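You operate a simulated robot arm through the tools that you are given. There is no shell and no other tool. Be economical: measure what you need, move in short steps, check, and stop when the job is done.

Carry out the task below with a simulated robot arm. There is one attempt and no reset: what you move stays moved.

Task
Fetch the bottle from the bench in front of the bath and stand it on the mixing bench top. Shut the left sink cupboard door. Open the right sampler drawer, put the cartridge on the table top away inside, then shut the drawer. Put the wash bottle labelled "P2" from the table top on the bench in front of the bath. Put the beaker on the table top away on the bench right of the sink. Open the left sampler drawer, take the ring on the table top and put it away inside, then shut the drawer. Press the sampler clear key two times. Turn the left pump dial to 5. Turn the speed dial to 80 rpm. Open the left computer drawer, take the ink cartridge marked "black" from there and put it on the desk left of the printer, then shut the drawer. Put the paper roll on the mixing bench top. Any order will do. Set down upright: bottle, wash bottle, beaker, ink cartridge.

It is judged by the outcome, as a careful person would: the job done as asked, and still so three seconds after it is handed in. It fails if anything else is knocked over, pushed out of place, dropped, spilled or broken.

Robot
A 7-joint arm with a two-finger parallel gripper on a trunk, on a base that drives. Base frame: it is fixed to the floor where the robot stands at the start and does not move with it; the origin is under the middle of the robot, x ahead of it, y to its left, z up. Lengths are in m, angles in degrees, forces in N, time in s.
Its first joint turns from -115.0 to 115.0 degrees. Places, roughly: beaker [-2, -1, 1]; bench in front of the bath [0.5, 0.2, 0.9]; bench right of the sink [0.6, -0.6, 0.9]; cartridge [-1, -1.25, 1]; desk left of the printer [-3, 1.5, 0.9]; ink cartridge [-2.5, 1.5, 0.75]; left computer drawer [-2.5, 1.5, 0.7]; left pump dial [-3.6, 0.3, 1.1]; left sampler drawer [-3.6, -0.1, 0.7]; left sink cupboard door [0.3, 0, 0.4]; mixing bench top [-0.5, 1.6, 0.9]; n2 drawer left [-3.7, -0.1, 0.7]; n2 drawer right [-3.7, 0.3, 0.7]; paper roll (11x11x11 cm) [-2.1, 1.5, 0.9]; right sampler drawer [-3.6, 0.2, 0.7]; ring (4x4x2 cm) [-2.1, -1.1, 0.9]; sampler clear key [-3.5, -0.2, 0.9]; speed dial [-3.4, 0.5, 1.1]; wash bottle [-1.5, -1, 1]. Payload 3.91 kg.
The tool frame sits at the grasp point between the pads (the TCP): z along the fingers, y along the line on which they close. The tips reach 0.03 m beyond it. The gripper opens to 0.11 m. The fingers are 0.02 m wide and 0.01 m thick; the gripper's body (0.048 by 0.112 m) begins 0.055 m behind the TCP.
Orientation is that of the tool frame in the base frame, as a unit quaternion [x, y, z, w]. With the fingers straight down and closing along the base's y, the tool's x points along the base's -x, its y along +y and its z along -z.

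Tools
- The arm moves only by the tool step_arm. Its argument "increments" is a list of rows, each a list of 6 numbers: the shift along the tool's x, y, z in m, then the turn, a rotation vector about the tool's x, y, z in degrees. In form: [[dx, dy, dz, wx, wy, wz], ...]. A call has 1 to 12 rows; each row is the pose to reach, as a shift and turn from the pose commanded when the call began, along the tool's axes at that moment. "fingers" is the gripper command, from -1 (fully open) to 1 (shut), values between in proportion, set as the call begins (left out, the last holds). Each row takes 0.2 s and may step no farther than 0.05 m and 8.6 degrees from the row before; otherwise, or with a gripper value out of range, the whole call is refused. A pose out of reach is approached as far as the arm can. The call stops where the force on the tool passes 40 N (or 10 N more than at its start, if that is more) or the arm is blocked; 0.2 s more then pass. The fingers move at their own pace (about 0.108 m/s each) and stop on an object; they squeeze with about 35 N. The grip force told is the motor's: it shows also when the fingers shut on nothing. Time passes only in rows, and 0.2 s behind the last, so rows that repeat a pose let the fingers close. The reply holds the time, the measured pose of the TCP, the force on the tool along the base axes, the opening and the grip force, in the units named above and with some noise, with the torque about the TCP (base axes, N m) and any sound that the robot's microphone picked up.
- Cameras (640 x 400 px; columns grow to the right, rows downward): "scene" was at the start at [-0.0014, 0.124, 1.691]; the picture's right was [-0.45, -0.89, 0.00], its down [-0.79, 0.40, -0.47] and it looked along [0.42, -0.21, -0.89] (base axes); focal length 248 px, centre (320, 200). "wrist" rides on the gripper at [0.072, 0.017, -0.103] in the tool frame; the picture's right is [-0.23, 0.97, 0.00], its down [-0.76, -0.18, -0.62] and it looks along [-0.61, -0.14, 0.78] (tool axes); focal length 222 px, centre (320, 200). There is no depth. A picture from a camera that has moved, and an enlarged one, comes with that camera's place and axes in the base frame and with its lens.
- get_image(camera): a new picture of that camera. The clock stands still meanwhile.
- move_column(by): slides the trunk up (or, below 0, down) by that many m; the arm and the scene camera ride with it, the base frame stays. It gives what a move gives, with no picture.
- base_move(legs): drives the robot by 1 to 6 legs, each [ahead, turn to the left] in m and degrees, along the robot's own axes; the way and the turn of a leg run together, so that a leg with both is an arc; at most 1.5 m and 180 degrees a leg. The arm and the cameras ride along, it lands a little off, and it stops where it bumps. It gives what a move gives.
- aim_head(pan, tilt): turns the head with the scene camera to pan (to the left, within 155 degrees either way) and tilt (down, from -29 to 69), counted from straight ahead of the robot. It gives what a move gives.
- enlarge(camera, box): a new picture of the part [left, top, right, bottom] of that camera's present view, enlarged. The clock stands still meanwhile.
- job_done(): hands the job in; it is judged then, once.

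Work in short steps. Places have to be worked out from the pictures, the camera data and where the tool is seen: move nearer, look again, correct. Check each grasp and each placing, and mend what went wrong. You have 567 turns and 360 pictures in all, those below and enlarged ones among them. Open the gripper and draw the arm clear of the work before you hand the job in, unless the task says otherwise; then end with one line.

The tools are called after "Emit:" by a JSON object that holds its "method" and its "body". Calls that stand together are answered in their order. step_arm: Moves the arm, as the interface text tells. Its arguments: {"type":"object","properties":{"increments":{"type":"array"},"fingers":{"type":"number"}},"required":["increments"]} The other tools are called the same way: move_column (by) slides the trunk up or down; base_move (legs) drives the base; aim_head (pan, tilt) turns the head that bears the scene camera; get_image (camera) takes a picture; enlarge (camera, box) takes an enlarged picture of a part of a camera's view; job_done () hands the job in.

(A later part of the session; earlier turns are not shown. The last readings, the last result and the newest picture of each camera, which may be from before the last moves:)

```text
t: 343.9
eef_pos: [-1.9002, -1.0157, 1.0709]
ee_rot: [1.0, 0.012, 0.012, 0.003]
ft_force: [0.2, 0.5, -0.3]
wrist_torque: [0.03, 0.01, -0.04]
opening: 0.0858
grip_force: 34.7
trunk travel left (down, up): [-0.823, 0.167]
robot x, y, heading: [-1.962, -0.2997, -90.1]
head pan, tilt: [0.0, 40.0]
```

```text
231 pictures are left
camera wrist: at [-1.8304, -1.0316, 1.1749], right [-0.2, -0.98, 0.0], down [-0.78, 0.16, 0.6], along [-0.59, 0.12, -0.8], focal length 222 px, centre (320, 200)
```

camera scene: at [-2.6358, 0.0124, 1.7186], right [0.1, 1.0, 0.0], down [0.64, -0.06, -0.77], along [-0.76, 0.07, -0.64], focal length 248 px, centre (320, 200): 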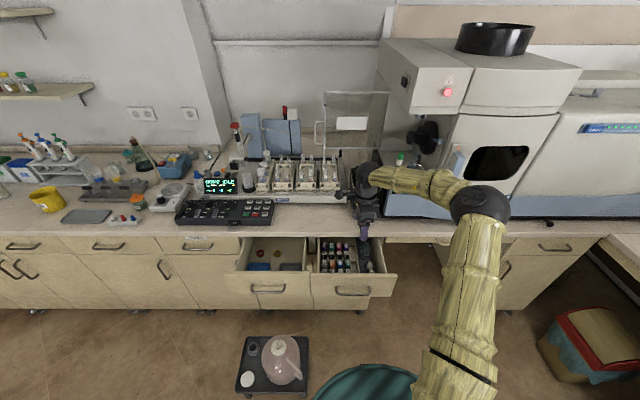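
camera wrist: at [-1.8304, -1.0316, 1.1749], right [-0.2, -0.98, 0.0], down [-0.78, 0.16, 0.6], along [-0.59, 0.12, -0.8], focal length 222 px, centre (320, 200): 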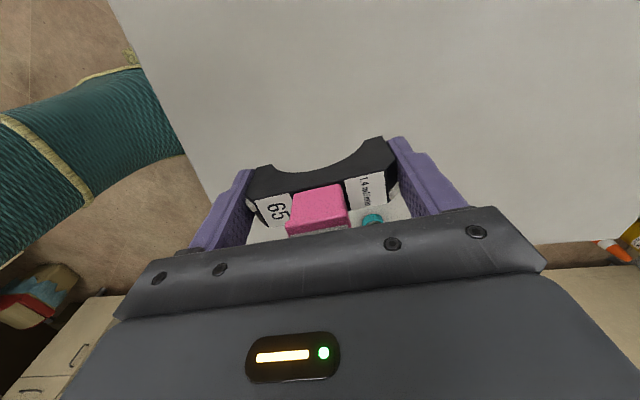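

Level the tool, move a bit nearer, lower until fingertips are just above the table.

Emit:
{"method": "step_arm", "body": {"increments": [[0, -0.04, 0, 0.3, -1.4, 0], [0, -0.075, 0.04, 0.3, -1.4, 0], [0, -0.075, 0.085, 0.3, -1.4, 0], [0, -0.075, 0.125, 0.3, -1.4, 0], [0, -0.075, 0.14, 0.3, -1.4, 0], [0, -0.075, 0.146, 0.3, -1.4, 0], [0, -0.075, 0.149, 0.3, -1.4, 0]]}}

Emit:
{"method": "get_image", "body": {"camera": "wrist"}}

```text
refused: row 2 steps farther than a row can; nothing moved
```

```text
230 pictures are left
camera wrist: at [-1.8304, -1.0316, 1.1749], right [-0.2, -0.98, 0.0], down [-0.78, 0.16, 0.6], along [-0.59, 0.12, -0.8], focal length 222 px, centre (320, 200)
```

wrist: 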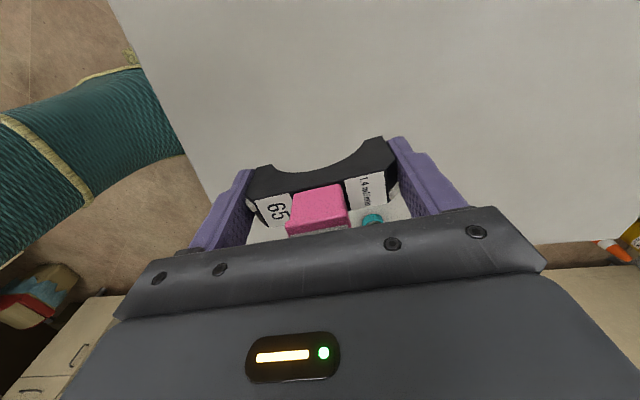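

Emit:
{"method": "step_arm", "body": {"increments": [[0, -0.04, 0, 0.3, -1.4, 0], [0, -0.075, 0.02, 0.3, -1.4, 0], [0, -0.075, 0.06, 0.3, -1.4, 0], [0, -0.075, 0.1, 0.3, -1.4, 0], [0, -0.075, 0.135, 0.3, -1.4, 0], [0, -0.075, 0.144, 0.3, -1.4, 0], [0, -0.075, 0.148, 0.3, -1.4, 0]]}}

```text
t: 345.5
eef_pos: [-1.8983, -0.9405, 0.9223]
ee_rot: [1.0, 0.013, -0.002, 0.001]
ft_force: [0.6, 0.8, -0.3]
wrist_torque: [0.0, 0.01, -0.06]
opening: 0.0858
grip_force: 34.7
trunk travel left (down, up): [-0.823, 0.167]
robot x, y, heading: [-1.9637, -0.2972, -90.4]
head pan, tilt: [0.0, 40.0]
```

No contact yet, tips just above the table; open, rise a bit, and look at the cartridge.

Emit:
{"method": "step_arm", "body": {"increments": [[0, 0, 0.002, 0, 0, 0], [0, 0, 0.002, 0, 0, 0], [0, 0, 0.002, 0, 0, 0]], "fingers": -1}}

Emit:
{"method": "step_arm", "body": {"increments": [[0, 0, -0.02, 0, 0, 0], [0, 0, -0.04, 0, 0, 0]]}}

Emit:
{"method": "get_image", "body": {"camera": "wrist"}}

```text
t: 346.3
eef_pos: [-1.8991, -0.9413, 0.9198]
ee_rot: [1.0, 0.012, -0.001, 0.0]
ft_force: [-0.1, 0.1, 1.1]
wrist_torque: [0.01, -0.01, 0.0]
opening: 0.1101
grip_force: 0.1
trunk travel left (down, up): [-0.823, 0.167]
robot x, y, heading: [-1.9595, -0.2972, -90.2]
head pan, tilt: [0.0, 40.0]
```

```text
t: 346.9
eef_pos: [-1.8993, -0.9414, 0.9601]
ee_rot: [1.0, 0.013, -0.001, 0.001]
ft_force: [-0.2, -0.4, -0.5]
wrist_torque: [0.01, -0.01, 0.0]
opening: 0.1099
grip_force: 0.0
trunk travel left (down, up): [-0.823, 0.167]
robot x, y, heading: [-1.963, -0.2983, -90.4]
head pan, tilt: [0.0, 40.0]
```

```text
229 pictures are left
camera wrist: at [-1.827, -0.9575, 1.0632], right [-0.2, -0.98, 0.0], down [-0.77, 0.16, 0.62], along [-0.61, 0.13, -0.78], focal length 222 px, centre (320, 200)
```

wrist: 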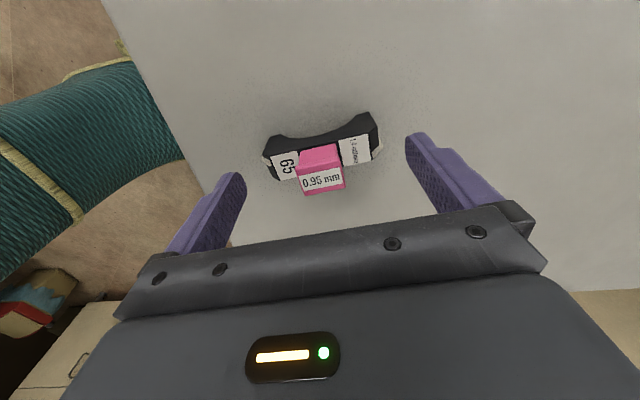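

Center by 2 mm and regrip with tips ~2.6 cm above the cartridge's bottom (TCP 0.944).

Emit:
{"method": "step_arm", "body": {"increments": [[0.002, 0, 0.016, 0, 0, 0], [0.002, 0, 0.016, 0, 0, 0]]}}

Emit:
{"method": "step_arm", "body": {"increments": [[0, 0, 0, 0, 0, 0], [0, 0, 0, 0, 0, 0], [0, 0, 0, 0, 0, 0]], "fingers": 1}}

Emit:
{"method": "enlarge", "body": {"camera": "wrist", "box": [220, 80, 420, 240]}}

Emit:
{"method": "step_arm", "body": {"increments": [[0, 0, -0.045, 0, 0, 0], [0, 0, -0.09, 0, 0, 0], [0, 0, -0.135, 0, 0, 0], [0, 0, -0.165, 0, 0, 0]]}}

```text
t: 347.5
eef_pos: [-1.8978, -0.9419, 0.9426]
ee_rot: [1.0, 0.013, -0.002, 0.0]
ft_force: [-0.2, 0.5, 1.1]
wrist_torque: [0.04, 0.01, -0.05]
opening: 0.1101
grip_force: 0.1
trunk travel left (down, up): [-0.823, 0.167]
robot x, y, heading: [-1.9611, -0.2981, -90.5]
head pan, tilt: [0.0, 40.0]
```

```text
t: 348.5
eef_pos: [-1.8967, -0.9448, 0.9511]
ee_rot: [1.0, 0.011, 0.002, 0.007]
ft_force: [0.4, -3.4, 37.0]
wrist_torque: [0.96, 0.18, 0.09]
opening: 0.0274
grip_force: 35.1
trunk travel left (down, up): [-0.823, 0.167]
robot x, y, heading: [-1.9597, -0.301, -90.5]
head pan, tilt: [0.0, 40.0]
stopped in row 3: the force on the tool passed its limit (the readings are from after the stop); the commanded pose is now the measured one
```

```text
2.50 times, centred on (320, 160) of wrist
camera zoom: at [-1.8243, -0.9593, 1.0552], right [-0.2, -0.98, 0.02], down [-0.77, 0.17, 0.62], along [-0.61, 0.11, -0.79], focal length 555 px, centre (320, 300)
```

zoom: 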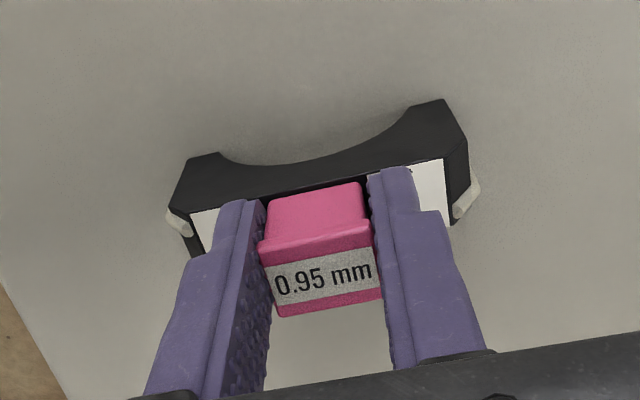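

```text
t: 349.5
eef_pos: [-1.897, -0.9417, 1.1114]
ee_rot: [1.0, 0.012, 0.0, 0.004]
ft_force: [-0.6, 0.5, -0.8]
wrist_torque: [0.0, -0.01, 0.01]
opening: 0.0275
grip_force: 35.2
trunk travel left (down, up): [-0.823, 0.167]
robot x, y, heading: [-1.9613, -0.302, -90.7]
head pan, tilt: [0.0, 40.0]
```

By luck the fingers now hold the pink top block — ideal for slot insertion, since they stay within the cartridge's footprint. Verify the hold.

Emit:
{"method": "get_image", "body": {"camera": "wrist"}}

```text
227 pictures are left
camera wrist: at [-1.8244, -0.9576, 1.2144], right [-0.2, -0.98, 0.01], down [-0.77, 0.16, 0.62], along [-0.61, 0.12, -0.78], focal length 222 px, centre (320, 200)
```

wrist: 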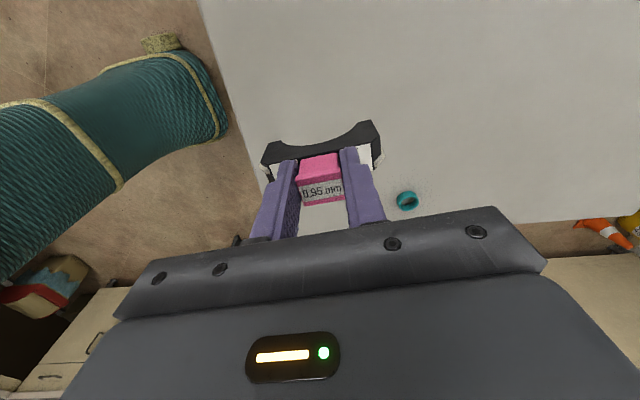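

Good hold: cartridge centred, bottom 6.3 cm below TCP. Drive to the drawer.

Emit:
{"method": "base_move", "body": {"legs": [[0, -126.3], [0.8, 0], [0, 31]]}}

Emit:
{"method": "enlarge", "body": {"camera": "wrist", "box": [220, 0, 460, 170]}}

Emit:
{"method": "enlarge", "body": {"camera": "scene", "box": [280, 220, 400, 300]}}

```text
t: 360.5
eef_pos: [-3.2593, 0.1455, 1.1109]
ee_rot: [-0.691, 0.723, 0.003, -0.002]
ft_force: [-0.2, 0.1, -0.7]
wrist_torque: [0.06, 0.01, 0.01]
opening: 0.0273
grip_force: 34.8
trunk travel left (down, up): [-0.823, 0.167]
robot x, y, heading: [-2.6121, 0.1615, 176.0]
head pan, tilt: [0.0, 40.0]
```

```text
2.35 times, centred on (340, 85) of wrist
camera zoom: at [-3.279, 0.0725, 1.2141], right [-0.96, 0.27, 0.01], down [0.22, 0.75, 0.62], along [0.16, 0.6, -0.78], focal length 523 px, centre (273, 471)
```

zoom: 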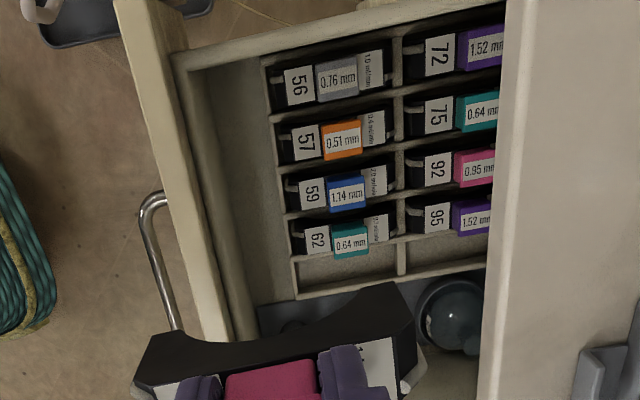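

```text
5.00 times, centred on (340, 260) of scene
camera zoom: at [-2.6484, 0.0146, 1.7186], right [0.07, 1.0, 0.0], down [0.64, -0.05, -0.77], along [-0.76, 0.06, -0.64], focal length 1238 px, centre (220, -100)
```

zoom: 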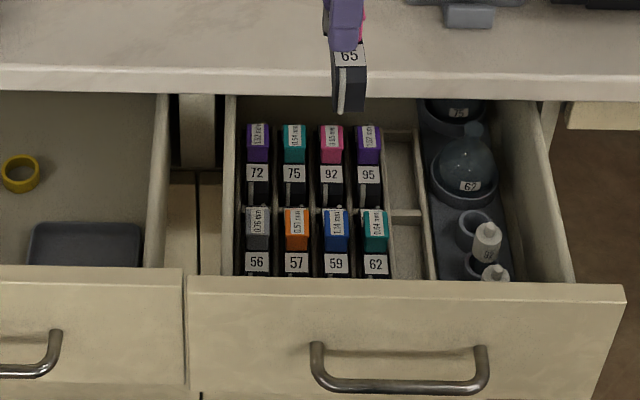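

Use the neighbours as a reference: slot is one pitch right of "62". Move above it (TCP ≈ (-3.3146, 0.2375)), rotate 4°, lower to 0.86 and compare in the scene camera.

Emit:
{"method": "step_arm", "body": {"increments": [[-0.03, 0.02, 0, 0, 0, 2], [-0.06, 0.04, 0, 0, 0, 4], [-0.0894, 0.0594, 0, 0, 0, 4], [-0.0894, 0.0594, 0.045, 0, 0, 4], [-0.0894, 0.0594, 0.09, 0, 0, 4], [-0.0894, 0.0594, 0.135, 0, 0, 4], [-0.0894, 0.0594, 0.18, 0, 0, 4], [-0.0894, 0.0594, 0.225, 0, 0, 4], [-0.0894, 0.0594, 0.25, 0, 0, 4]]}}

Emit:
{"method": "enlarge", "body": {"camera": "scene", "box": [280, 220, 400, 300]}}

Emit:
{"method": "enlarge", "body": {"camera": "wrist", "box": [200, 0, 480, 220]}}

```text
t: 362.5
eef_pos: [-3.317, 0.2374, 0.8615]
ee_rot: [-0.666, 0.746, 0.002, -0.002]
ft_force: [0.2, 0.4, -1.1]
wrist_torque: [0.01, 0.01, 0.01]
opening: 0.0273
grip_force: 34.1
trunk travel left (down, up): [-0.823, 0.167]
robot x, y, heading: [-2.6131, 0.1644, 175.9]
head pan, tilt: [0.0, 40.0]
```

```text
5.00 times, centred on (340, 260) of scene
camera zoom: at [-2.6488, 0.0149, 1.7187], right [0.07, 1.0, 0.0], down [0.64, -0.05, -0.77], along [-0.76, 0.06, -0.64], focal length 1238 px, centre (220, -100)
```

zoom: 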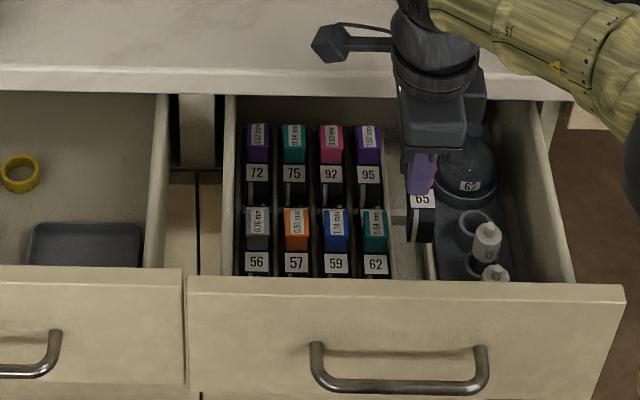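

```text
1.82 times, centred on (340, 110) of wrist
camera zoom: at [-3.341, 0.1657, 0.9646], right [-0.94, 0.34, 0.01], down [0.27, 0.74, 0.62], along [0.2, 0.59, -0.78], focal length 404 px, centre (284, 364)
```

zoom: 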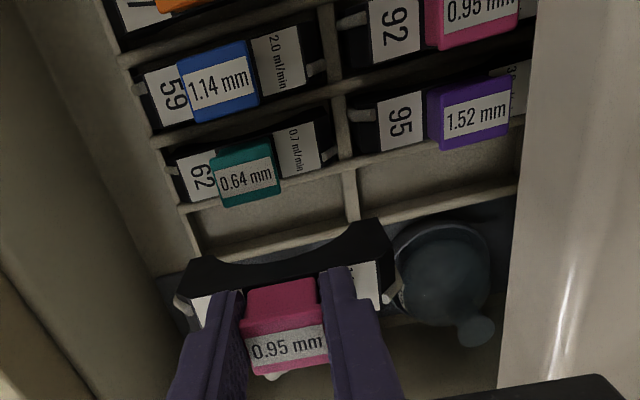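

Both cameras say it is aligned with the slot; shift 4 mm toward me and descend slowly, watching for early contact (rim ≈0.725, floor ≈0.704 → TCP 0.788 vs 0.767).

Emit:
{"method": "step_arm", "body": {"increments": [[0, -0.004, 0.03, 0, 0, 0], [0, -0.004, 0.055, 0, 0, 0], [0, -0.004, 0.065, 0, 0, 0], [0, -0.004, 0.071, 0, 0, 0], [0, -0.004, 0.077, 0, 0, 0], [0, -0.004, 0.083, 0, 0, 0], [0, -0.004, 0.088, 0, 0, 0], [0, -0.004, 0.092, 0, 0, 0]]}}

Emit:
{"method": "enlarge", "body": {"camera": "scene", "box": [280, 220, 400, 300]}}

Emit:
{"method": "enlarge", "body": {"camera": "wrist", "box": [200, 0, 480, 220]}}

```text
t: 364.0
eef_pos: [-3.3197, 0.2393, 0.7866]
ee_rot: [-0.665, 0.747, 0.009, -0.011]
ft_force: [-2.5, -1.6, 23.2]
wrist_torque: [0.13, 1.19, 0.09]
opening: 0.0277
grip_force: 35.1
trunk travel left (down, up): [-0.823, 0.167]
robot x, y, heading: [-2.6112, 0.1658, 175.8]
head pan, tilt: [0.0, 40.0]
stopped in row 7: the force on the tool passed its limit (the readings are from after the stop); the commanded pose is now the measured one
```

```text
5.00 times, centred on (340, 260) of scene
camera zoom: at [-2.6467, 0.0147, 1.7187], right [0.07, 1.0, 0.0], down [0.64, -0.05, -0.77], along [-0.76, 0.06, -0.64], focal length 1238 px, centre (220, -100)
```

zoom: 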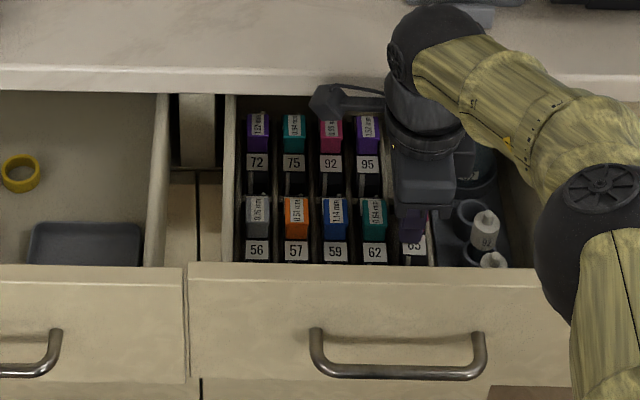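

```text
1.82 times, centred on (340, 110) of wrist
camera zoom: at [-3.3422, 0.1675, 0.8894], right [-0.94, 0.34, 0.02], down [0.28, 0.74, 0.62], along [0.19, 0.59, -0.79], focal length 404 px, centre (284, 364)
```

zoom: 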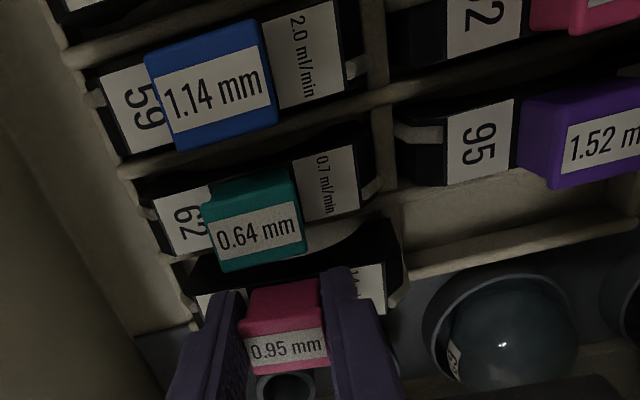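

Contact at rim level with the far end; the drawer also slid in ~1 cm. Lift 1.2 cm and re-evaluate.

Emit:
{"method": "step_arm", "body": {"increments": [[0, 0, -0.015, 0, 0, 0]]}}

Emit:
{"method": "enlarge", "body": {"camera": "wrist", "box": [220, 80, 400, 220]}}

```text
t: 364.4
eef_pos: [-3.3161, 0.2382, 0.7946]
ee_rot: [-0.665, 0.747, 0.005, -0.006]
ft_force: [-0.1, -0.3, -0.8]
wrist_torque: [0.03, 0.0, 0.02]
opening: 0.0279
grip_force: 34.7
trunk travel left (down, up): [-0.823, 0.167]
robot x, y, heading: [-2.6127, 0.1652, 176.0]
head pan, tilt: [0.0, 40.0]
```

```text
2.86 times, centred on (310, 150) of wrist
camera zoom: at [-3.3398, 0.1672, 0.8985], right [-0.94, 0.34, 0.01], down [0.27, 0.74, 0.62], along [0.2, 0.59, -0.79], focal length 635 px, centre (349, 343)
```

zoom: 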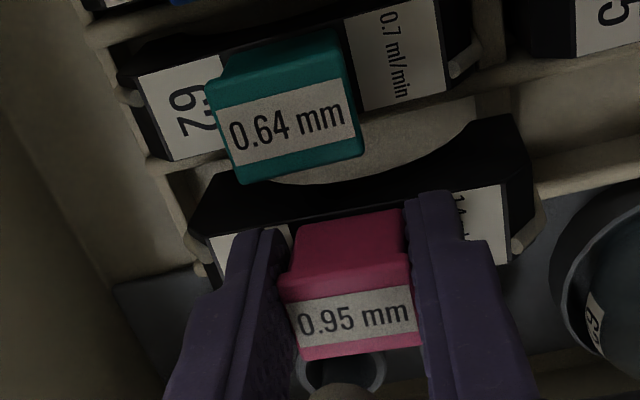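

Shift 4 mm toward me and 3 mm left, then try descending again.

Emit:
{"method": "step_arm", "body": {"increments": [[0.0025, -0.0043, 0, 0, 0, 0], [0.0025, -0.0043, 0.006, 0, 0, 0], [0.0025, -0.0043, 0.011, 0, 0, 0], [0.0025, -0.0043, 0.016, 0, 0, 0], [0.0025, -0.0043, 0.02, 0, 0, 0], [0.0025, -0.0043, 0.024, 0, 0, 0], [0.0025, -0.0043, 0.028, 0, 0, 0]]}}

Emit:
{"method": "enlarge", "body": {"camera": "wrist", "box": [220, 80, 400, 220]}}

```text
t: 365.6
eef_pos: [-3.3197, 0.2368, 0.7845]
ee_rot: [-0.664, 0.748, 0.012, -0.013]
ft_force: [-3.6, -1.1, 21.9]
wrist_torque: [0.16, 1.13, 0.04]
opening: 0.0278
grip_force: 35.0
trunk travel left (down, up): [-0.823, 0.167]
robot x, y, heading: [-2.6149, 0.1649, 175.6]
head pan, tilt: [0.0, 40.0]
stopped in row 6: the force on the tool passed its limit (the readings are from after the stop); the commanded pose is now the measured one
```

```text
2.86 times, centred on (310, 150) of wrist
camera zoom: at [-3.3418, 0.1651, 0.8891], right [-0.94, 0.34, 0.03], down [0.29, 0.73, 0.61], along [0.18, 0.59, -0.79], focal length 635 px, centre (349, 343)
```

zoom: 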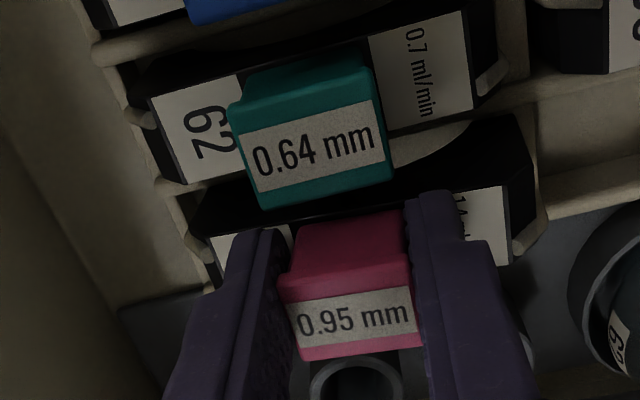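

Far end still overlaps the divider by ~2 mm and the hand got tilted 2°. Lift, level, shift 6 mm toward me, and retry.

Emit:
{"method": "step_arm", "body": {"increments": [[0, 0, -0.012, 2.0, 0, 0], [0, -0.007, -0.012, 2.0, 0, 0]]}}

Emit:
{"method": "enlarge", "body": {"camera": "wrist", "box": [220, 80, 400, 220]}}

```text
t: 366.2
eef_pos: [-3.3097, 0.2363, 0.7925]
ee_rot: [-0.664, 0.748, -0.005, 0.002]
ft_force: [0.0, -0.1, -1.0]
wrist_torque: [0.01, -0.01, -0.04]
opening: 0.0275
grip_force: 35.1
trunk travel left (down, up): [-0.823, 0.167]
robot x, y, heading: [-2.6117, 0.164, 175.7]
head pan, tilt: [0.0, 40.0]
```

```text
2.86 times, centred on (310, 150) of wrist
camera zoom: at [-3.3358, 0.1649, 0.8958], right [-0.94, 0.34, -0.01], down [0.26, 0.74, 0.62], along [0.22, 0.58, -0.78], focal length 635 px, centre (349, 343)
```

zoom: 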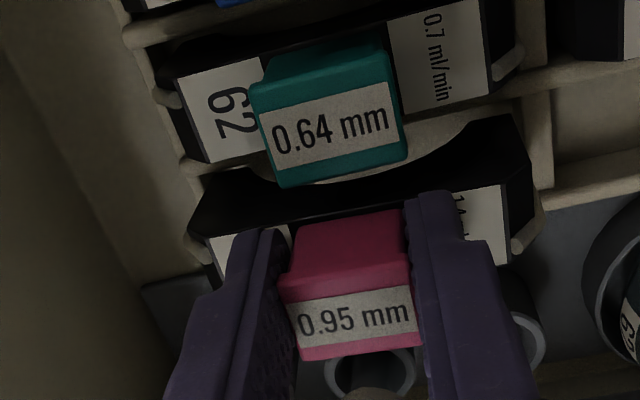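

Descend slowly again.

Emit:
{"method": "step_arm", "body": {"increments": [[0, 0, 0.004, 0, 0, 0], [0, 0, 0.008, 0, 0, 0], [0, 0, 0.012, 0, 0, 0], [0, 0, 0.016, 0, 0, 0], [0, 0, 0.02, 0, 0, 0], [0, 0, 0.024, 0, 0, 0]]}}

Emit:
{"method": "enlarge", "body": {"camera": "wrist", "box": [220, 80, 400, 220]}}

```text
t: 367.6
eef_pos: [-3.31, 0.2376, 0.7736]
ee_rot: [-0.664, 0.748, -0.001, -0.002]
ft_force: [-0.2, -0.9, 32.9]
wrist_torque: [0.12, -0.43, -0.11]
opening: 0.0278
grip_force: 35.1
trunk travel left (down, up): [-0.823, 0.167]
robot x, y, heading: [-2.6139, 0.1654, 175.8]
head pan, tilt: [0.0, 40.0]
```

```text
2.86 times, centred on (310, 150) of wrist
camera zoom: at [-3.3356, 0.1647, 0.8777], right [-0.94, 0.34, 0.0], down [0.27, 0.74, 0.62], along [0.21, 0.58, -0.78], focal length 635 px, centre (349, 343)
```

zoom: 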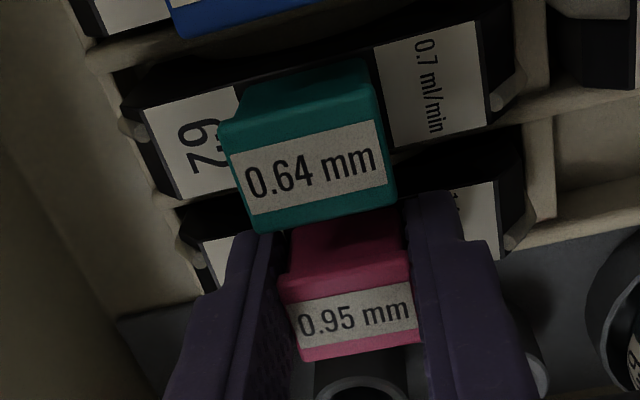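

It dropped into the slot (z 0.7736, force 33 N, balanced). Ease and open slightly, then lift.

Emit:
{"method": "step_arm", "body": {"increments": [[0, 0, -0.004, 0, 0, 0]]}}

Emit:
{"method": "step_arm", "body": {"increments": [[0, 0, 0, 0, 0, 0], [0, 0, 0, 0, 0, 0]], "fingers": 0.2}}

Emit:
{"method": "step_arm", "body": {"increments": [[0, 0, -0.02, 0, 0, 0], [0, 0, -0.05, 0, 0, 0], [0, 0, -0.09, 0, 0, 0], [0, 0, -0.13, 0, 0, 0], [0, 0, -0.17, 0, 0, 0], [0, 0, -0.21, 0, 0, 0], [0, 0, -0.25, 0, 0, 0], [0, 0, -0.29, 0, 0, 0]]}}

Emit:
{"method": "enlarge", "body": {"camera": "wrist", "box": [220, 0, 460, 170]}}

Emit:
{"method": "enlarge", "body": {"camera": "scene", "box": [280, 220, 400, 300]}}

```text
t: 368.0
eef_pos: [-3.3092, 0.2358, 0.7751]
ee_rot: [-0.664, 0.748, -0.003, 0.002]
ft_force: [-1.5, 1.4, 25.1]
wrist_torque: [0.19, -0.15, -0.06]
opening: 0.0276
grip_force: 35.2
trunk travel left (down, up): [-0.823, 0.167]
robot x, y, heading: [-2.6153, 0.167, 175.7]
head pan, tilt: [0.0, 40.0]
```

```text
t: 368.6
eef_pos: [-3.3089, 0.2332, 0.7738]
ee_rot: [-0.664, 0.748, -0.003, 0.002]
ft_force: [1.6, 0.8, 12.5]
wrist_torque: [0.09, 0.27, 0.0]
opening: 0.0434
grip_force: 0.2
trunk travel left (down, up): [-0.823, 0.167]
robot x, y, heading: [-2.6114, 0.1625, 175.8]
head pan, tilt: [0.0, 40.0]
```

```text
t: 370.4
eef_pos: [-3.3119, 0.237, 1.0639]
ee_rot: [-0.664, 0.748, -0.004, 0.002]
ft_force: [0.0, -0.6, -0.9]
wrist_torque: [0.01, 0.02, 0.0]
opening: 0.0439
grip_force: 0.1
trunk travel left (down, up): [-0.823, 0.167]
robot x, y, heading: [-2.6136, 0.1657, 175.8]
head pan, tilt: [0.0, 40.0]
```

```text
2.35 times, centred on (340, 85) of wrist
camera zoom: at [-3.3389, 0.1651, 1.1669], right [-0.94, 0.34, -0.01], down [0.26, 0.74, 0.62], along [0.22, 0.58, -0.78], focal length 523 px, centre (273, 471)
```

zoom: 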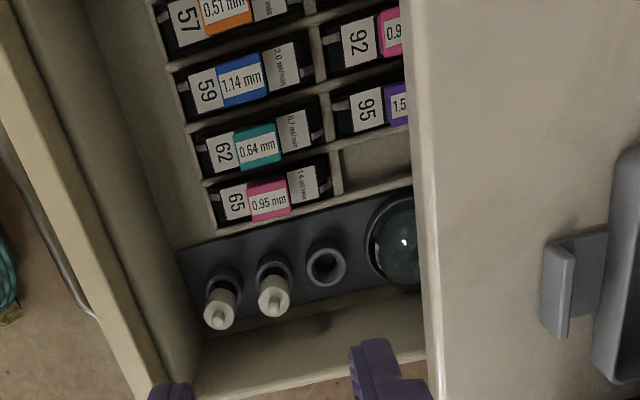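

```text
5.00 times, centred on (340, 260) of scene
camera zoom: at [-2.6476, 0.0148, 1.7186], right [0.07, 1.0, 0.0], down [0.64, -0.05, -0.77], along [-0.76, 0.06, -0.64], focal length 1238 px, centre (220, -100)
```

zoom: 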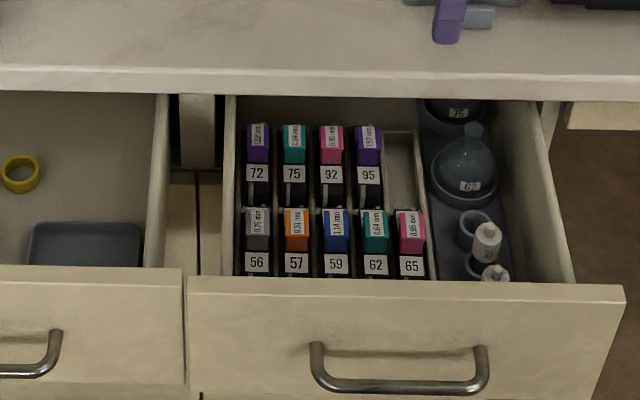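

Cartridge "65" sits perfectly in its slot. Now the ring: arm is high, drive back to the table.

Emit:
{"method": "base_move", "body": {"legs": [[0, -33], [-0.8, 0], [0, 127.2], [0.12, 0]]}}

Emit:
{"method": "step_arm", "body": {"increments": [[0, 0, 0, 0, 0, -8.2], [0, 0, 0, 0, 0, -16.4], [0, 0, 0, 0, 0, -24.6], [0, 0, 0, 0, 0, -32.8], [0, 0, 0, 0, 0, -41], [0, 0, 0, 0, 0, -49.2], [0, 0, 0, 0, 0, -57.4], [0, 0, 0, 0, 0, -65.6], [0, 0, 0, 0, 0, -73.8], [0, 0, 0, 0, 0, -82], [0, 0, 0, 0, 0, -90]], "fingers": -0.3}}

Emit:
{"method": "get_image", "body": {"camera": "wrist"}}

```text
t: 382.4
eef_pos: [-2.0087, -1.1469, 1.0615]
ee_rot: [1.0, -0.029, 0.001, -0.005]
ft_force: [0.5, -0.5, -0.1]
wrist_torque: [0.05, -0.02, -0.01]
opening: 0.044
grip_force: 0.1
trunk travel left (down, up): [-0.823, 0.167]
robot x, y, heading: [-1.9802, -0.4461, -90.9]
head pan, tilt: [0.0, 40.0]
```

```text
t: 384.8
eef_pos: [-2.0087, -1.1454, 1.0627]
ee_rot: [0.727, 0.687, 0.004, -0.002]
ft_force: [-0.7, 0.2, -0.6]
wrist_torque: [0.0, 0.01, 0.0]
opening: 0.0717
grip_force: 0.1
trunk travel left (down, up): [-0.823, 0.167]
robot x, y, heading: [-1.9828, -0.4446, -91.1]
head pan, tilt: [0.0, 40.0]
```

```text
214 pictures are left
camera wrist: at [-1.9886, -1.0756, 1.1665], right [0.96, -0.28, 0.0], down [-0.22, -0.76, 0.62], along [-0.17, -0.59, -0.79], focal length 222 px, centre (320, 200)
```

wrist: 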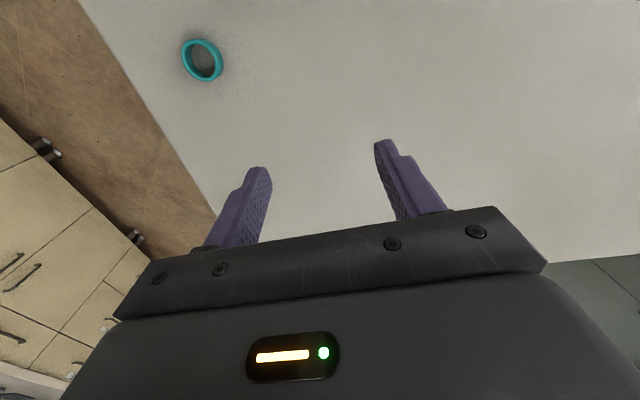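

Ring at about (-2.112, -1.067). Move over it and lower.

Emit:
{"method": "step_arm", "body": {"increments": [[0.025, -0.036, 0, 0, 0, 0], [0.05, -0.072, 0, 0, 0, 0], [0.072, -0.107, 0, 0, 0, 0], [0.072, -0.107, 0.04, 0, 0, 0], [0.072, -0.107, 0.08, 0, 0, 0]]}}

Emit:
{"method": "get_image", "body": {"camera": "wrist"}}

```text
t: 386.0
eef_pos: [-2.1124, -1.067, 0.9825]
ee_rot: [0.726, 0.688, 0.005, -0.002]
ft_force: [-0.3, 0.6, 1.1]
wrist_torque: [0.02, 0.01, 0.03]
opening: 0.0715
grip_force: 0.1
trunk travel left (down, up): [-0.823, 0.167]
robot x, y, heading: [-1.9847, -0.4434, -90.8]
head pan, tilt: [0.0, 40.0]
```

```text
213 pictures are left
camera wrist: at [-2.0917, -0.9975, 1.0866], right [0.96, -0.28, 0.0], down [-0.22, -0.76, 0.62], along [-0.17, -0.59, -0.79], focal length 222 px, centre (320, 200)
```

wrist: 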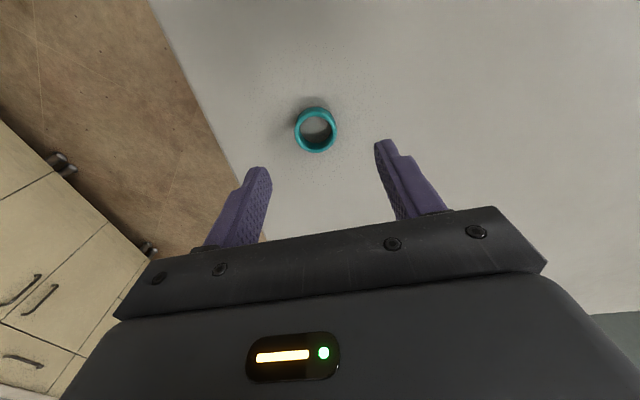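

Centred. Descend to 0.92 and close.

Emit:
{"method": "step_arm", "body": {"increments": [[0, -0.003, 0.03, 0, 0, 0], [0, -0.003, 0.062, 0, 0, 0]]}}

Emit:
{"method": "step_arm", "body": {"increments": [[0, 0, 0, 0, 0, 0], [0, 0, 0, 0, 0, 0], [0, 0, 0, 0, 0, 0]], "fingers": 1}}

Emit:
{"method": "step_arm", "body": {"increments": [[0, 0, -0.04, 0, 0, 0], [0, 0, -0.08, 0, 0, 0], [0, 0, -0.12, 0, 0, 0], [0, 0, -0.16, 0, 0, 0]]}}

Emit:
{"method": "get_image", "body": {"camera": "wrist"}}

```text
t: 386.6
eef_pos: [-2.1148, -1.0667, 0.9226]
ee_rot: [0.726, 0.688, 0.004, -0.002]
ft_force: [-0.2, -0.3, 0.3]
wrist_torque: [0.02, 0.0, 0.0]
opening: 0.0715
grip_force: 0.0
trunk travel left (down, up): [-0.823, 0.167]
robot x, y, heading: [-1.9829, -0.4421, -90.7]
head pan, tilt: [0.0, 40.0]
```

```text
t: 387.4
eef_pos: [-2.1144, -1.0657, 0.9206]
ee_rot: [0.727, 0.686, 0.004, -0.001]
ft_force: [0.8, 0.1, 0.2]
wrist_torque: [-0.01, 0.01, 0.02]
opening: 0.0328
grip_force: 34.9
trunk travel left (down, up): [-0.823, 0.167]
robot x, y, heading: [-1.9786, -0.4438, -90.7]
head pan, tilt: [0.0, 40.0]
```

```text
t: 388.4
eef_pos: [-2.1159, -1.066, 1.0804]
ee_rot: [0.727, 0.686, 0.004, -0.002]
ft_force: [0.1, -0.7, -0.3]
wrist_torque: [0.0, 0.03, 0.03]
opening: 0.0327
grip_force: 34.7
trunk travel left (down, up): [-0.823, 0.167]
robot x, y, heading: [-1.9811, -0.4424, -90.7]
head pan, tilt: [0.0, 40.0]
```

```text
212 pictures are left
camera wrist: at [-2.0941, -0.9966, 1.185], right [0.96, -0.28, 0.0], down [-0.22, -0.76, 0.62], along [-0.17, -0.59, -0.79], focal length 222 px, centre (320, 200)
```

wrist: 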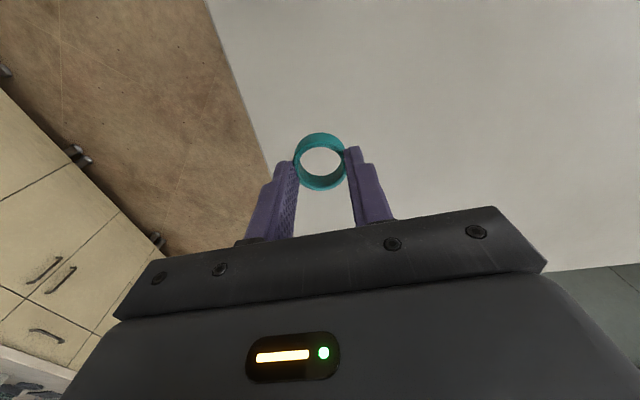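

Ring held. Drive to the left drawer.

Emit:
{"method": "base_move", "body": {"legs": [[0, -115.9], [0.7, 0], [0, 21]]}}

Emit:
{"method": "get_image", "body": {"camera": "wrist"}}

Emit:
{"method": "get_image", "body": {"camera": "scene"}}

```text
t: 398.3
eef_pos: [-3.2102, 0.0812, 1.0814]
ee_rot: [0.997, -0.082, 0.005, 0.001]
ft_force: [-0.2, -0.6, 0.9]
wrist_torque: [-0.01, 0.01, -0.01]
opening: 0.0314
grip_force: 35.3
trunk travel left (down, up): [-0.823, 0.167]
robot x, y, heading: [-2.6027, -0.1156, 173.3]
head pan, tilt: [0.0, 40.0]
```

```text
211 pictures are left
camera wrist: at [-3.1421, 0.0511, 1.1846], right [-0.38, -0.92, 0.0], down [-0.73, 0.3, 0.62], along [-0.57, 0.24, -0.79], focal length 222 px, centre (320, 200)
```

wrist: 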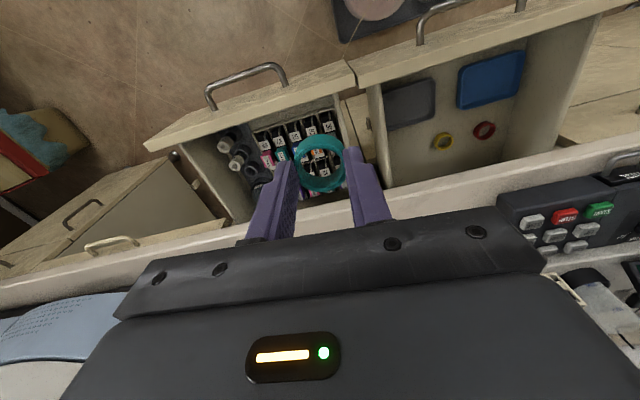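

```text
210 pictures are left
camera scene: at [-2.6448, -0.2676, 1.7186], right [0.12, 0.99, 0.0], down [0.64, -0.08, -0.77], along [-0.76, 0.09, -0.64], focal length 248 px, centre (320, 200)
```

scene: 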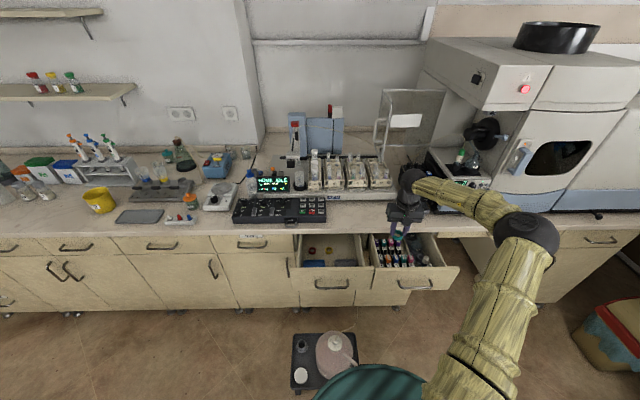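

I'll put the ring in the free gray tray area at (-3.33, -0.062). Move the base 8 cm ahead first.

Emit:
{"method": "base_move", "body": {"legs": [[0.08, 0]]}}

Emit:
{"method": "step_arm", "body": {"increments": [[-0.005, 0.045, 0, 0, 0, 0], [-0.01, 0.09, 0, 0, 0, 0], [-0.0146, 0.135, 0, 0, 0, 0], [-0.0146, 0.157, 0.03, 0, 0, 0], [-0.0146, 0.157, 0.075, 0, 0, 0], [-0.0146, 0.157, 0.12, 0, 0, 0], [-0.0146, 0.157, 0.165, 0, 0, 0]]}}

Emit:
{"method": "get_image", "body": {"camera": "wrist"}}

Emit:
{"method": "enlarge", "body": {"camera": "scene", "box": [260, 200, 400, 300]}}

```text
t: 399.3
eef_pos: [-3.2894, 0.0898, 1.0787]
ee_rot: [0.997, -0.082, 0.005, 0.001]
ft_force: [-0.6, -0.4, 0.4]
wrist_torque: [-0.02, -0.04, 0.02]
opening: 0.0312
grip_force: 35.1
trunk travel left (down, up): [-0.823, 0.167]
robot x, y, heading: [-2.6834, -0.109, 173.2]
head pan, tilt: [0.0, 40.0]
```

```text
t: 400.9
eef_pos: [-3.3274, -0.0635, 0.9162]
ee_rot: [0.997, -0.083, 0.005, 0.001]
ft_force: [-0.2, 0.1, 0.6]
wrist_torque: [0.02, -0.02, 0.04]
opening: 0.0303
grip_force: 34.8
trunk travel left (down, up): [-0.823, 0.167]
robot x, y, heading: [-2.6804, -0.1107, 173.1]
head pan, tilt: [0.0, 40.0]
```

```text
209 pictures are left
camera wrist: at [-3.2602, -0.0917, 1.0188], right [-0.38, -0.92, 0.0], down [-0.73, 0.3, 0.62], along [-0.57, 0.24, -0.79], focal length 222 px, centre (320, 200)
```

wrist: 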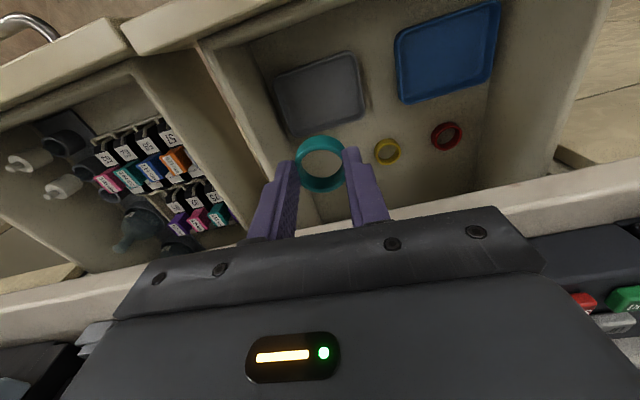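

```text
4.00 times, centred on (330, 250) of scene
camera zoom: at [-2.7251, -0.258, 1.7187], right [0.12, 0.99, 0.0], down [0.64, -0.08, -0.77], along [-0.76, 0.09, -0.64], focal length 990 px, centre (280, 0)
```

zoom: 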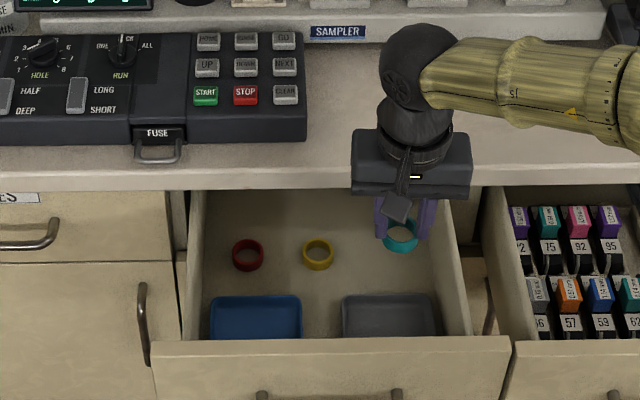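

It will land in the gray tray's middle. Descend to contact.

Emit:
{"method": "step_arm", "body": {"increments": [[0, 0, 0.045, 0, 0, 0], [0, 0, 0.09, 0, 0, 0], [0, 0, 0.135, 0, 0, 0], [0, 0, 0.16, 0, 0, 0], [0, 0, 0.166, 0, 0, 0], [0, 0, 0.171, 0, 0, 0], [0, 0, 0.175, 0, 0, 0], [0, 0, 0.179, 0, 0, 0], [0, 0, 0.183, 0, 0, 0]]}}

Emit:
{"method": "get_image", "body": {"camera": "wrist"}}

```text
t: 402.8
eef_pos: [-3.3299, -0.0629, 0.7425]
ee_rot: [0.997, -0.083, 0.001, 0.002]
ft_force: [-1.3, 0.3, 19.0]
wrist_torque: [-0.26, -1.06, 0.01]
opening: 0.0306
grip_force: 35.2
trunk travel left (down, up): [-0.823, 0.167]
robot x, y, heading: [-2.6828, -0.11, 173.4]
head pan, tilt: [0.0, 40.0]
stopped in row 9: the force on the tool passed its limit (the readings are from after the stop); the commanded pose is now the measured one
```

```text
207 pictures are left
camera wrist: at [-3.2624, -0.093, 0.8458], right [-0.39, -0.92, 0.0], down [-0.72, 0.3, 0.62], along [-0.57, 0.24, -0.78], focal length 222 px, centre (320, 200)
```

wrist: 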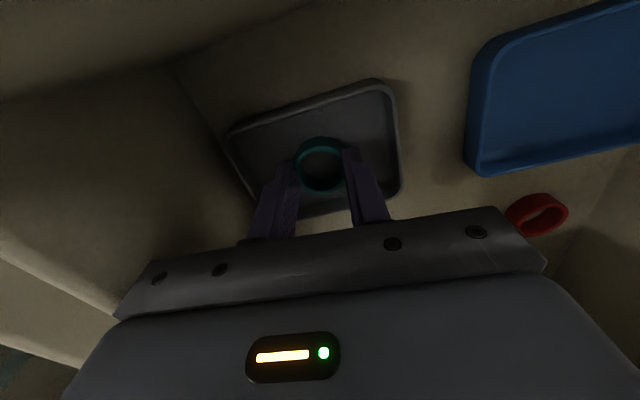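

Ring is at the tray floor. Ease 3 mm, open, and rise.

Emit:
{"method": "step_arm", "body": {"increments": [[0, 0, -0.002, 0, 0, 0], [0, 0, -0.002, 0, 0, 0]], "fingers": 0.0}}

Emit:
{"method": "step_arm", "body": {"increments": [[0, 0, -0.02, 0, 0, 0], [0, 0, -0.06, 0, 0, 0], [0, 0, -0.1, 0, 0, 0], [0, 0, -0.14, 0, 0, 0], [0, 0, -0.18, 0, 0, 0], [0, 0, -0.22, 0, 0, 0]]}}

Emit:
{"method": "get_image", "body": {"camera": "wrist"}}

```text
t: 403.4
eef_pos: [-3.3292, -0.064, 0.7406]
ee_rot: [0.997, -0.082, 0.003, 0.002]
ft_force: [-0.3, 0.8, -0.8]
wrist_torque: [-0.05, 0.01, 0.02]
opening: 0.055
grip_force: 0.1
trunk travel left (down, up): [-0.823, 0.167]
robot x, y, heading: [-2.6806, -0.1079, 173.4]
head pan, tilt: [0.0, 40.0]
```

```text
t: 404.8
eef_pos: [-3.3293, -0.0633, 0.9612]
ee_rot: [0.997, -0.083, 0.002, 0.002]
ft_force: [-0.8, -0.6, -1.3]
wrist_torque: [0.0, 0.03, 0.01]
opening: 0.0549
grip_force: 0.1
trunk travel left (down, up): [-0.823, 0.167]
robot x, y, heading: [-2.6807, -0.1106, 173.1]
head pan, tilt: [0.0, 40.0]
```

```text
206 pictures are left
camera wrist: at [-3.262, -0.0923, 1.0658], right [-0.39, -0.92, 0.0], down [-0.72, 0.3, 0.62], along [-0.57, 0.24, -0.79], focal length 222 px, centre (320, 200)
```

wrist: 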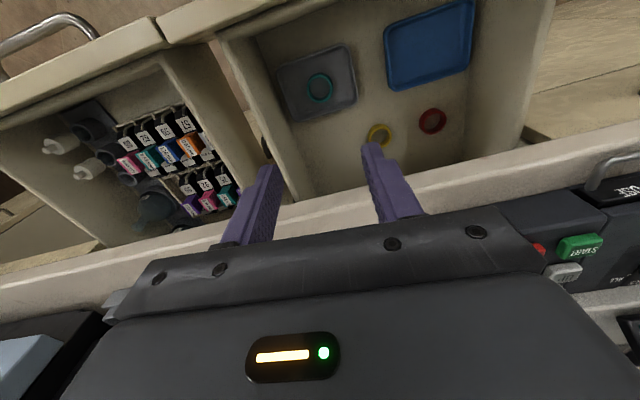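

Ring placed. Now close the left drawer: back off, close the fingers, tilt the tool forward 60°.

Emit:
{"method": "base_move", "body": {"legs": [[-0.25, 0]]}}

Emit:
{"method": "step_arm", "body": {"increments": [[0, 0, 0, 0, -8.5, 0], [0, 0, 0, 0, -17, 0], [0, 0, 0, 0, -25.5, 0], [0, 0, 0, 0, -34, 0], [0, 0, 0, 0, -42.5, 0], [0, 0, 0, 0, -51, 0], [0, 0, 0, 0, -59.5, 0]], "fingers": 1}}

Emit:
{"method": "get_image", "body": {"camera": "scene"}}

```text
t: 406.6
eef_pos: [-3.0814, -0.0911, 0.9619]
ee_rot: [0.997, -0.083, 0.001, 0.002]
ft_force: [-0.3, -0.3, -0.5]
wrist_torque: [-0.01, -0.01, -0.03]
opening: 0.0553
grip_force: 0.0
trunk travel left (down, up): [-0.823, 0.167]
robot x, y, heading: [-2.4348, -0.1403, 173.0]
head pan, tilt: [0.0, 40.0]
```

```text
t: 408.2
eef_pos: [-3.0822, -0.0936, 0.9611]
ee_rot: [0.866, -0.073, -0.493, -0.039]
ft_force: [-0.4, -0.3, -0.1]
wrist_torque: [-0.01, -0.01, 0.0]
opening: 0.0001
grip_force: 34.9
trunk travel left (down, up): [-0.823, 0.167]
robot x, y, heading: [-2.4362, -0.1378, 173.0]
head pan, tilt: [0.0, 40.0]
```

```text
205 pictures are left
camera scene: at [-2.477, -0.2876, 1.7186], right [0.12, 0.99, 0.0], down [0.64, -0.08, -0.77], along [-0.76, 0.09, -0.64], focal length 248 px, centre (320, 200)
```

scene: 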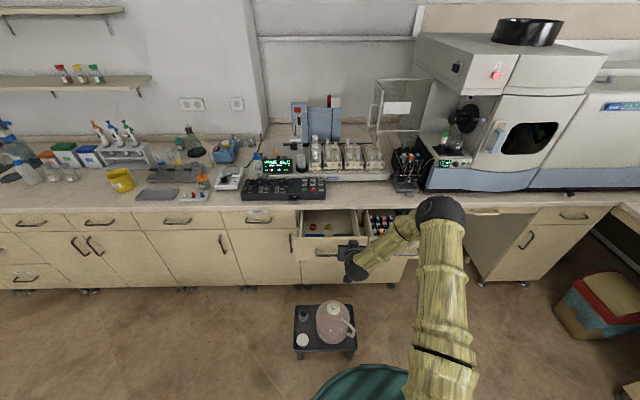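

Lower 0.147 and shift to y≈-0.145, then drive forward to push the drawer in.

Emit:
{"method": "move_column", "body": {"by": -0.147}}

Emit:
{"method": "step_arm", "body": {"increments": [[0, 0.025, 0, 0, 0, 0], [0, 0.05, 0, 0, 0, 0]]}}

Emit:
{"method": "enlarge", "body": {"camera": "scene", "box": [260, 190, 440, 310]}}

```text
t: 410.0
eef_pos: [-3.0832, -0.0919, 0.8143]
ee_rot: [0.866, -0.073, -0.493, -0.039]
ft_force: [0.3, 0.4, 0.3]
wrist_torque: [0.0, -0.02, 0.0]
opening: 0.0
grip_force: 34.9
trunk travel left (down, up): [-0.676, 0.314]
robot x, y, heading: [-2.4318, -0.1393, 173.1]
head pan, tilt: [0.0, 40.0]
```

```text
t: 410.6
eef_pos: [-3.0931, -0.1432, 0.8138]
ee_rot: [0.866, -0.073, -0.493, -0.04]
ft_force: [0.0, -0.1, 0.5]
wrist_torque: [-0.02, 0.01, 0.0]
opening: 0.0
grip_force: 35.0
trunk travel left (down, up): [-0.676, 0.314]
robot x, y, heading: [-2.4359, -0.1375, 173.2]
head pan, tilt: [0.0, 40.0]
```

```text
3.33 times, centred on (350, 250) of scene
camera zoom: at [-2.4768, -0.288, 1.5716], right [0.12, 0.99, 0.0], down [0.64, -0.07, -0.77], along [-0.76, 0.09, -0.64], focal length 825 px, centre (220, 33)
```

zoom: 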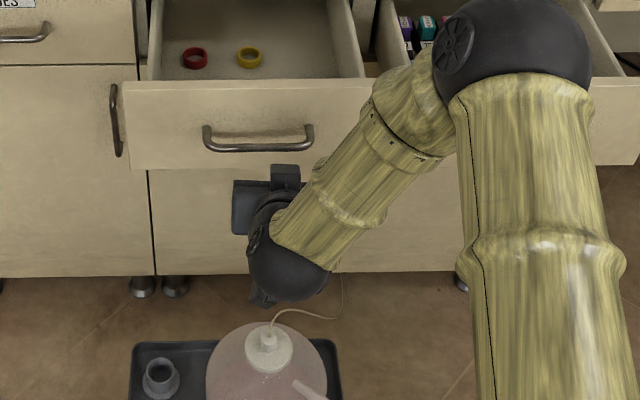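

Front board is reachable. Drive forward 0.1, then continue.

Emit:
{"method": "base_move", "body": {"legs": [[0.1, 0]]}}

Emit:
{"method": "base_move", "body": {"legs": [[0.13, 0]]}}

Emit:
{"method": "get_image", "body": {"camera": "scene"}}

```text
t: 411.7
eef_pos: [-3.1925, -0.1306, 0.8137]
ee_rot: [0.867, -0.073, -0.492, -0.039]
ft_force: [0.1, 0.4, 0.5]
wrist_torque: [-0.01, 0.0, 0.0]
opening: 0.0
grip_force: 34.6
trunk travel left (down, up): [-0.676, 0.314]
robot x, y, heading: [-2.5356, -0.1267, 173.5]
head pan, tilt: [0.0, 40.0]
```

```text
t: 413.0
eef_pos: [-3.3215, -0.1161, 0.8145]
ee_rot: [0.867, -0.072, -0.492, -0.038]
ft_force: [-0.1, 0.2, 0.1]
wrist_torque: [0.0, -0.05, -0.01]
opening: 0.0001
grip_force: 35.0
trunk travel left (down, up): [-0.676, 0.314]
robot x, y, heading: [-2.6677, -0.1127, 173.3]
head pan, tilt: [0.0, 40.0]
```

```text
203 pictures are left
camera scene: at [-2.7075, -0.2602, 1.5716], right [0.12, 0.99, 0.0], down [0.64, -0.07, -0.77], along [-0.76, 0.09, -0.64], focal length 248 px, centre (320, 200)
```

scene: 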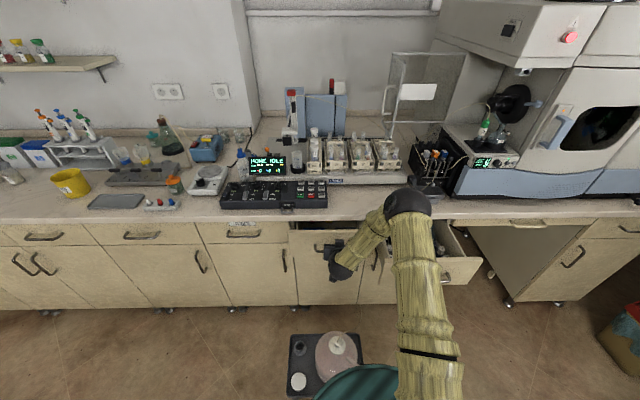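

Drawer is moving in. Push the remaining ~0.1 with the arm until contact force.

Emit:
{"method": "step_arm", "body": {"increments": [[-0.0125, 0, 0.0217, 0, 0, 0], [-0.025, 0, 0.0433, 0, 0, 0], [-0.0375, 0, 0.065, 0, 0, 0], [-0.045, 0, 0.078, 0, 0, 0], [-0.05, 0, 0.0866, 0, 0, 0], [-0.055, 0, 0.0953, 0, 0, 0]]}}

Emit:
{"method": "enlarge", "body": {"camera": "scene", "box": [260, 200, 480, 320]}}

```text
t: 414.3
eef_pos: [-3.4142, -0.1027, 0.8101]
ee_rot: [0.87, -0.071, -0.487, -0.038]
ft_force: [22.6, -2.2, 6.1]
wrist_torque: [0.01, 0.08, 0.01]
opening: 0.0002
grip_force: 35.3
trunk travel left (down, up): [-0.676, 0.314]
robot x, y, heading: [-2.6626, -0.1117, 173.6]
head pan, tilt: [0.0, 40.0]
stopped in row 6: the force on the tool passed its limit (the readings are from after the stop); the commanded pose is now the measured one
```

```text
2.91 times, centred on (370, 260) of scene
camera zoom: at [-2.7013, -0.2606, 1.5719], right [0.12, 0.99, 0.0], down [0.64, -0.07, -0.77], along [-0.76, 0.09, -0.64], focal length 720 px, centre (174, 26)
```

zoom: 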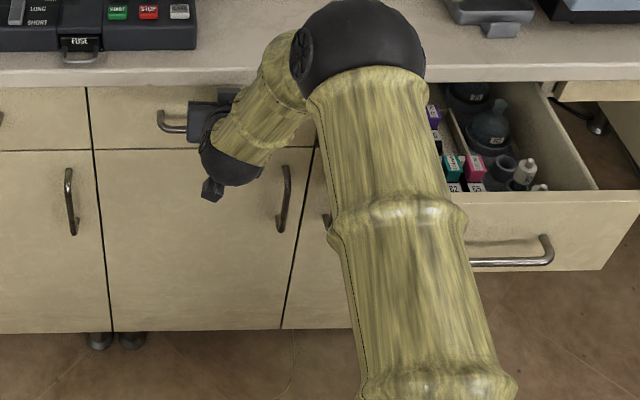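

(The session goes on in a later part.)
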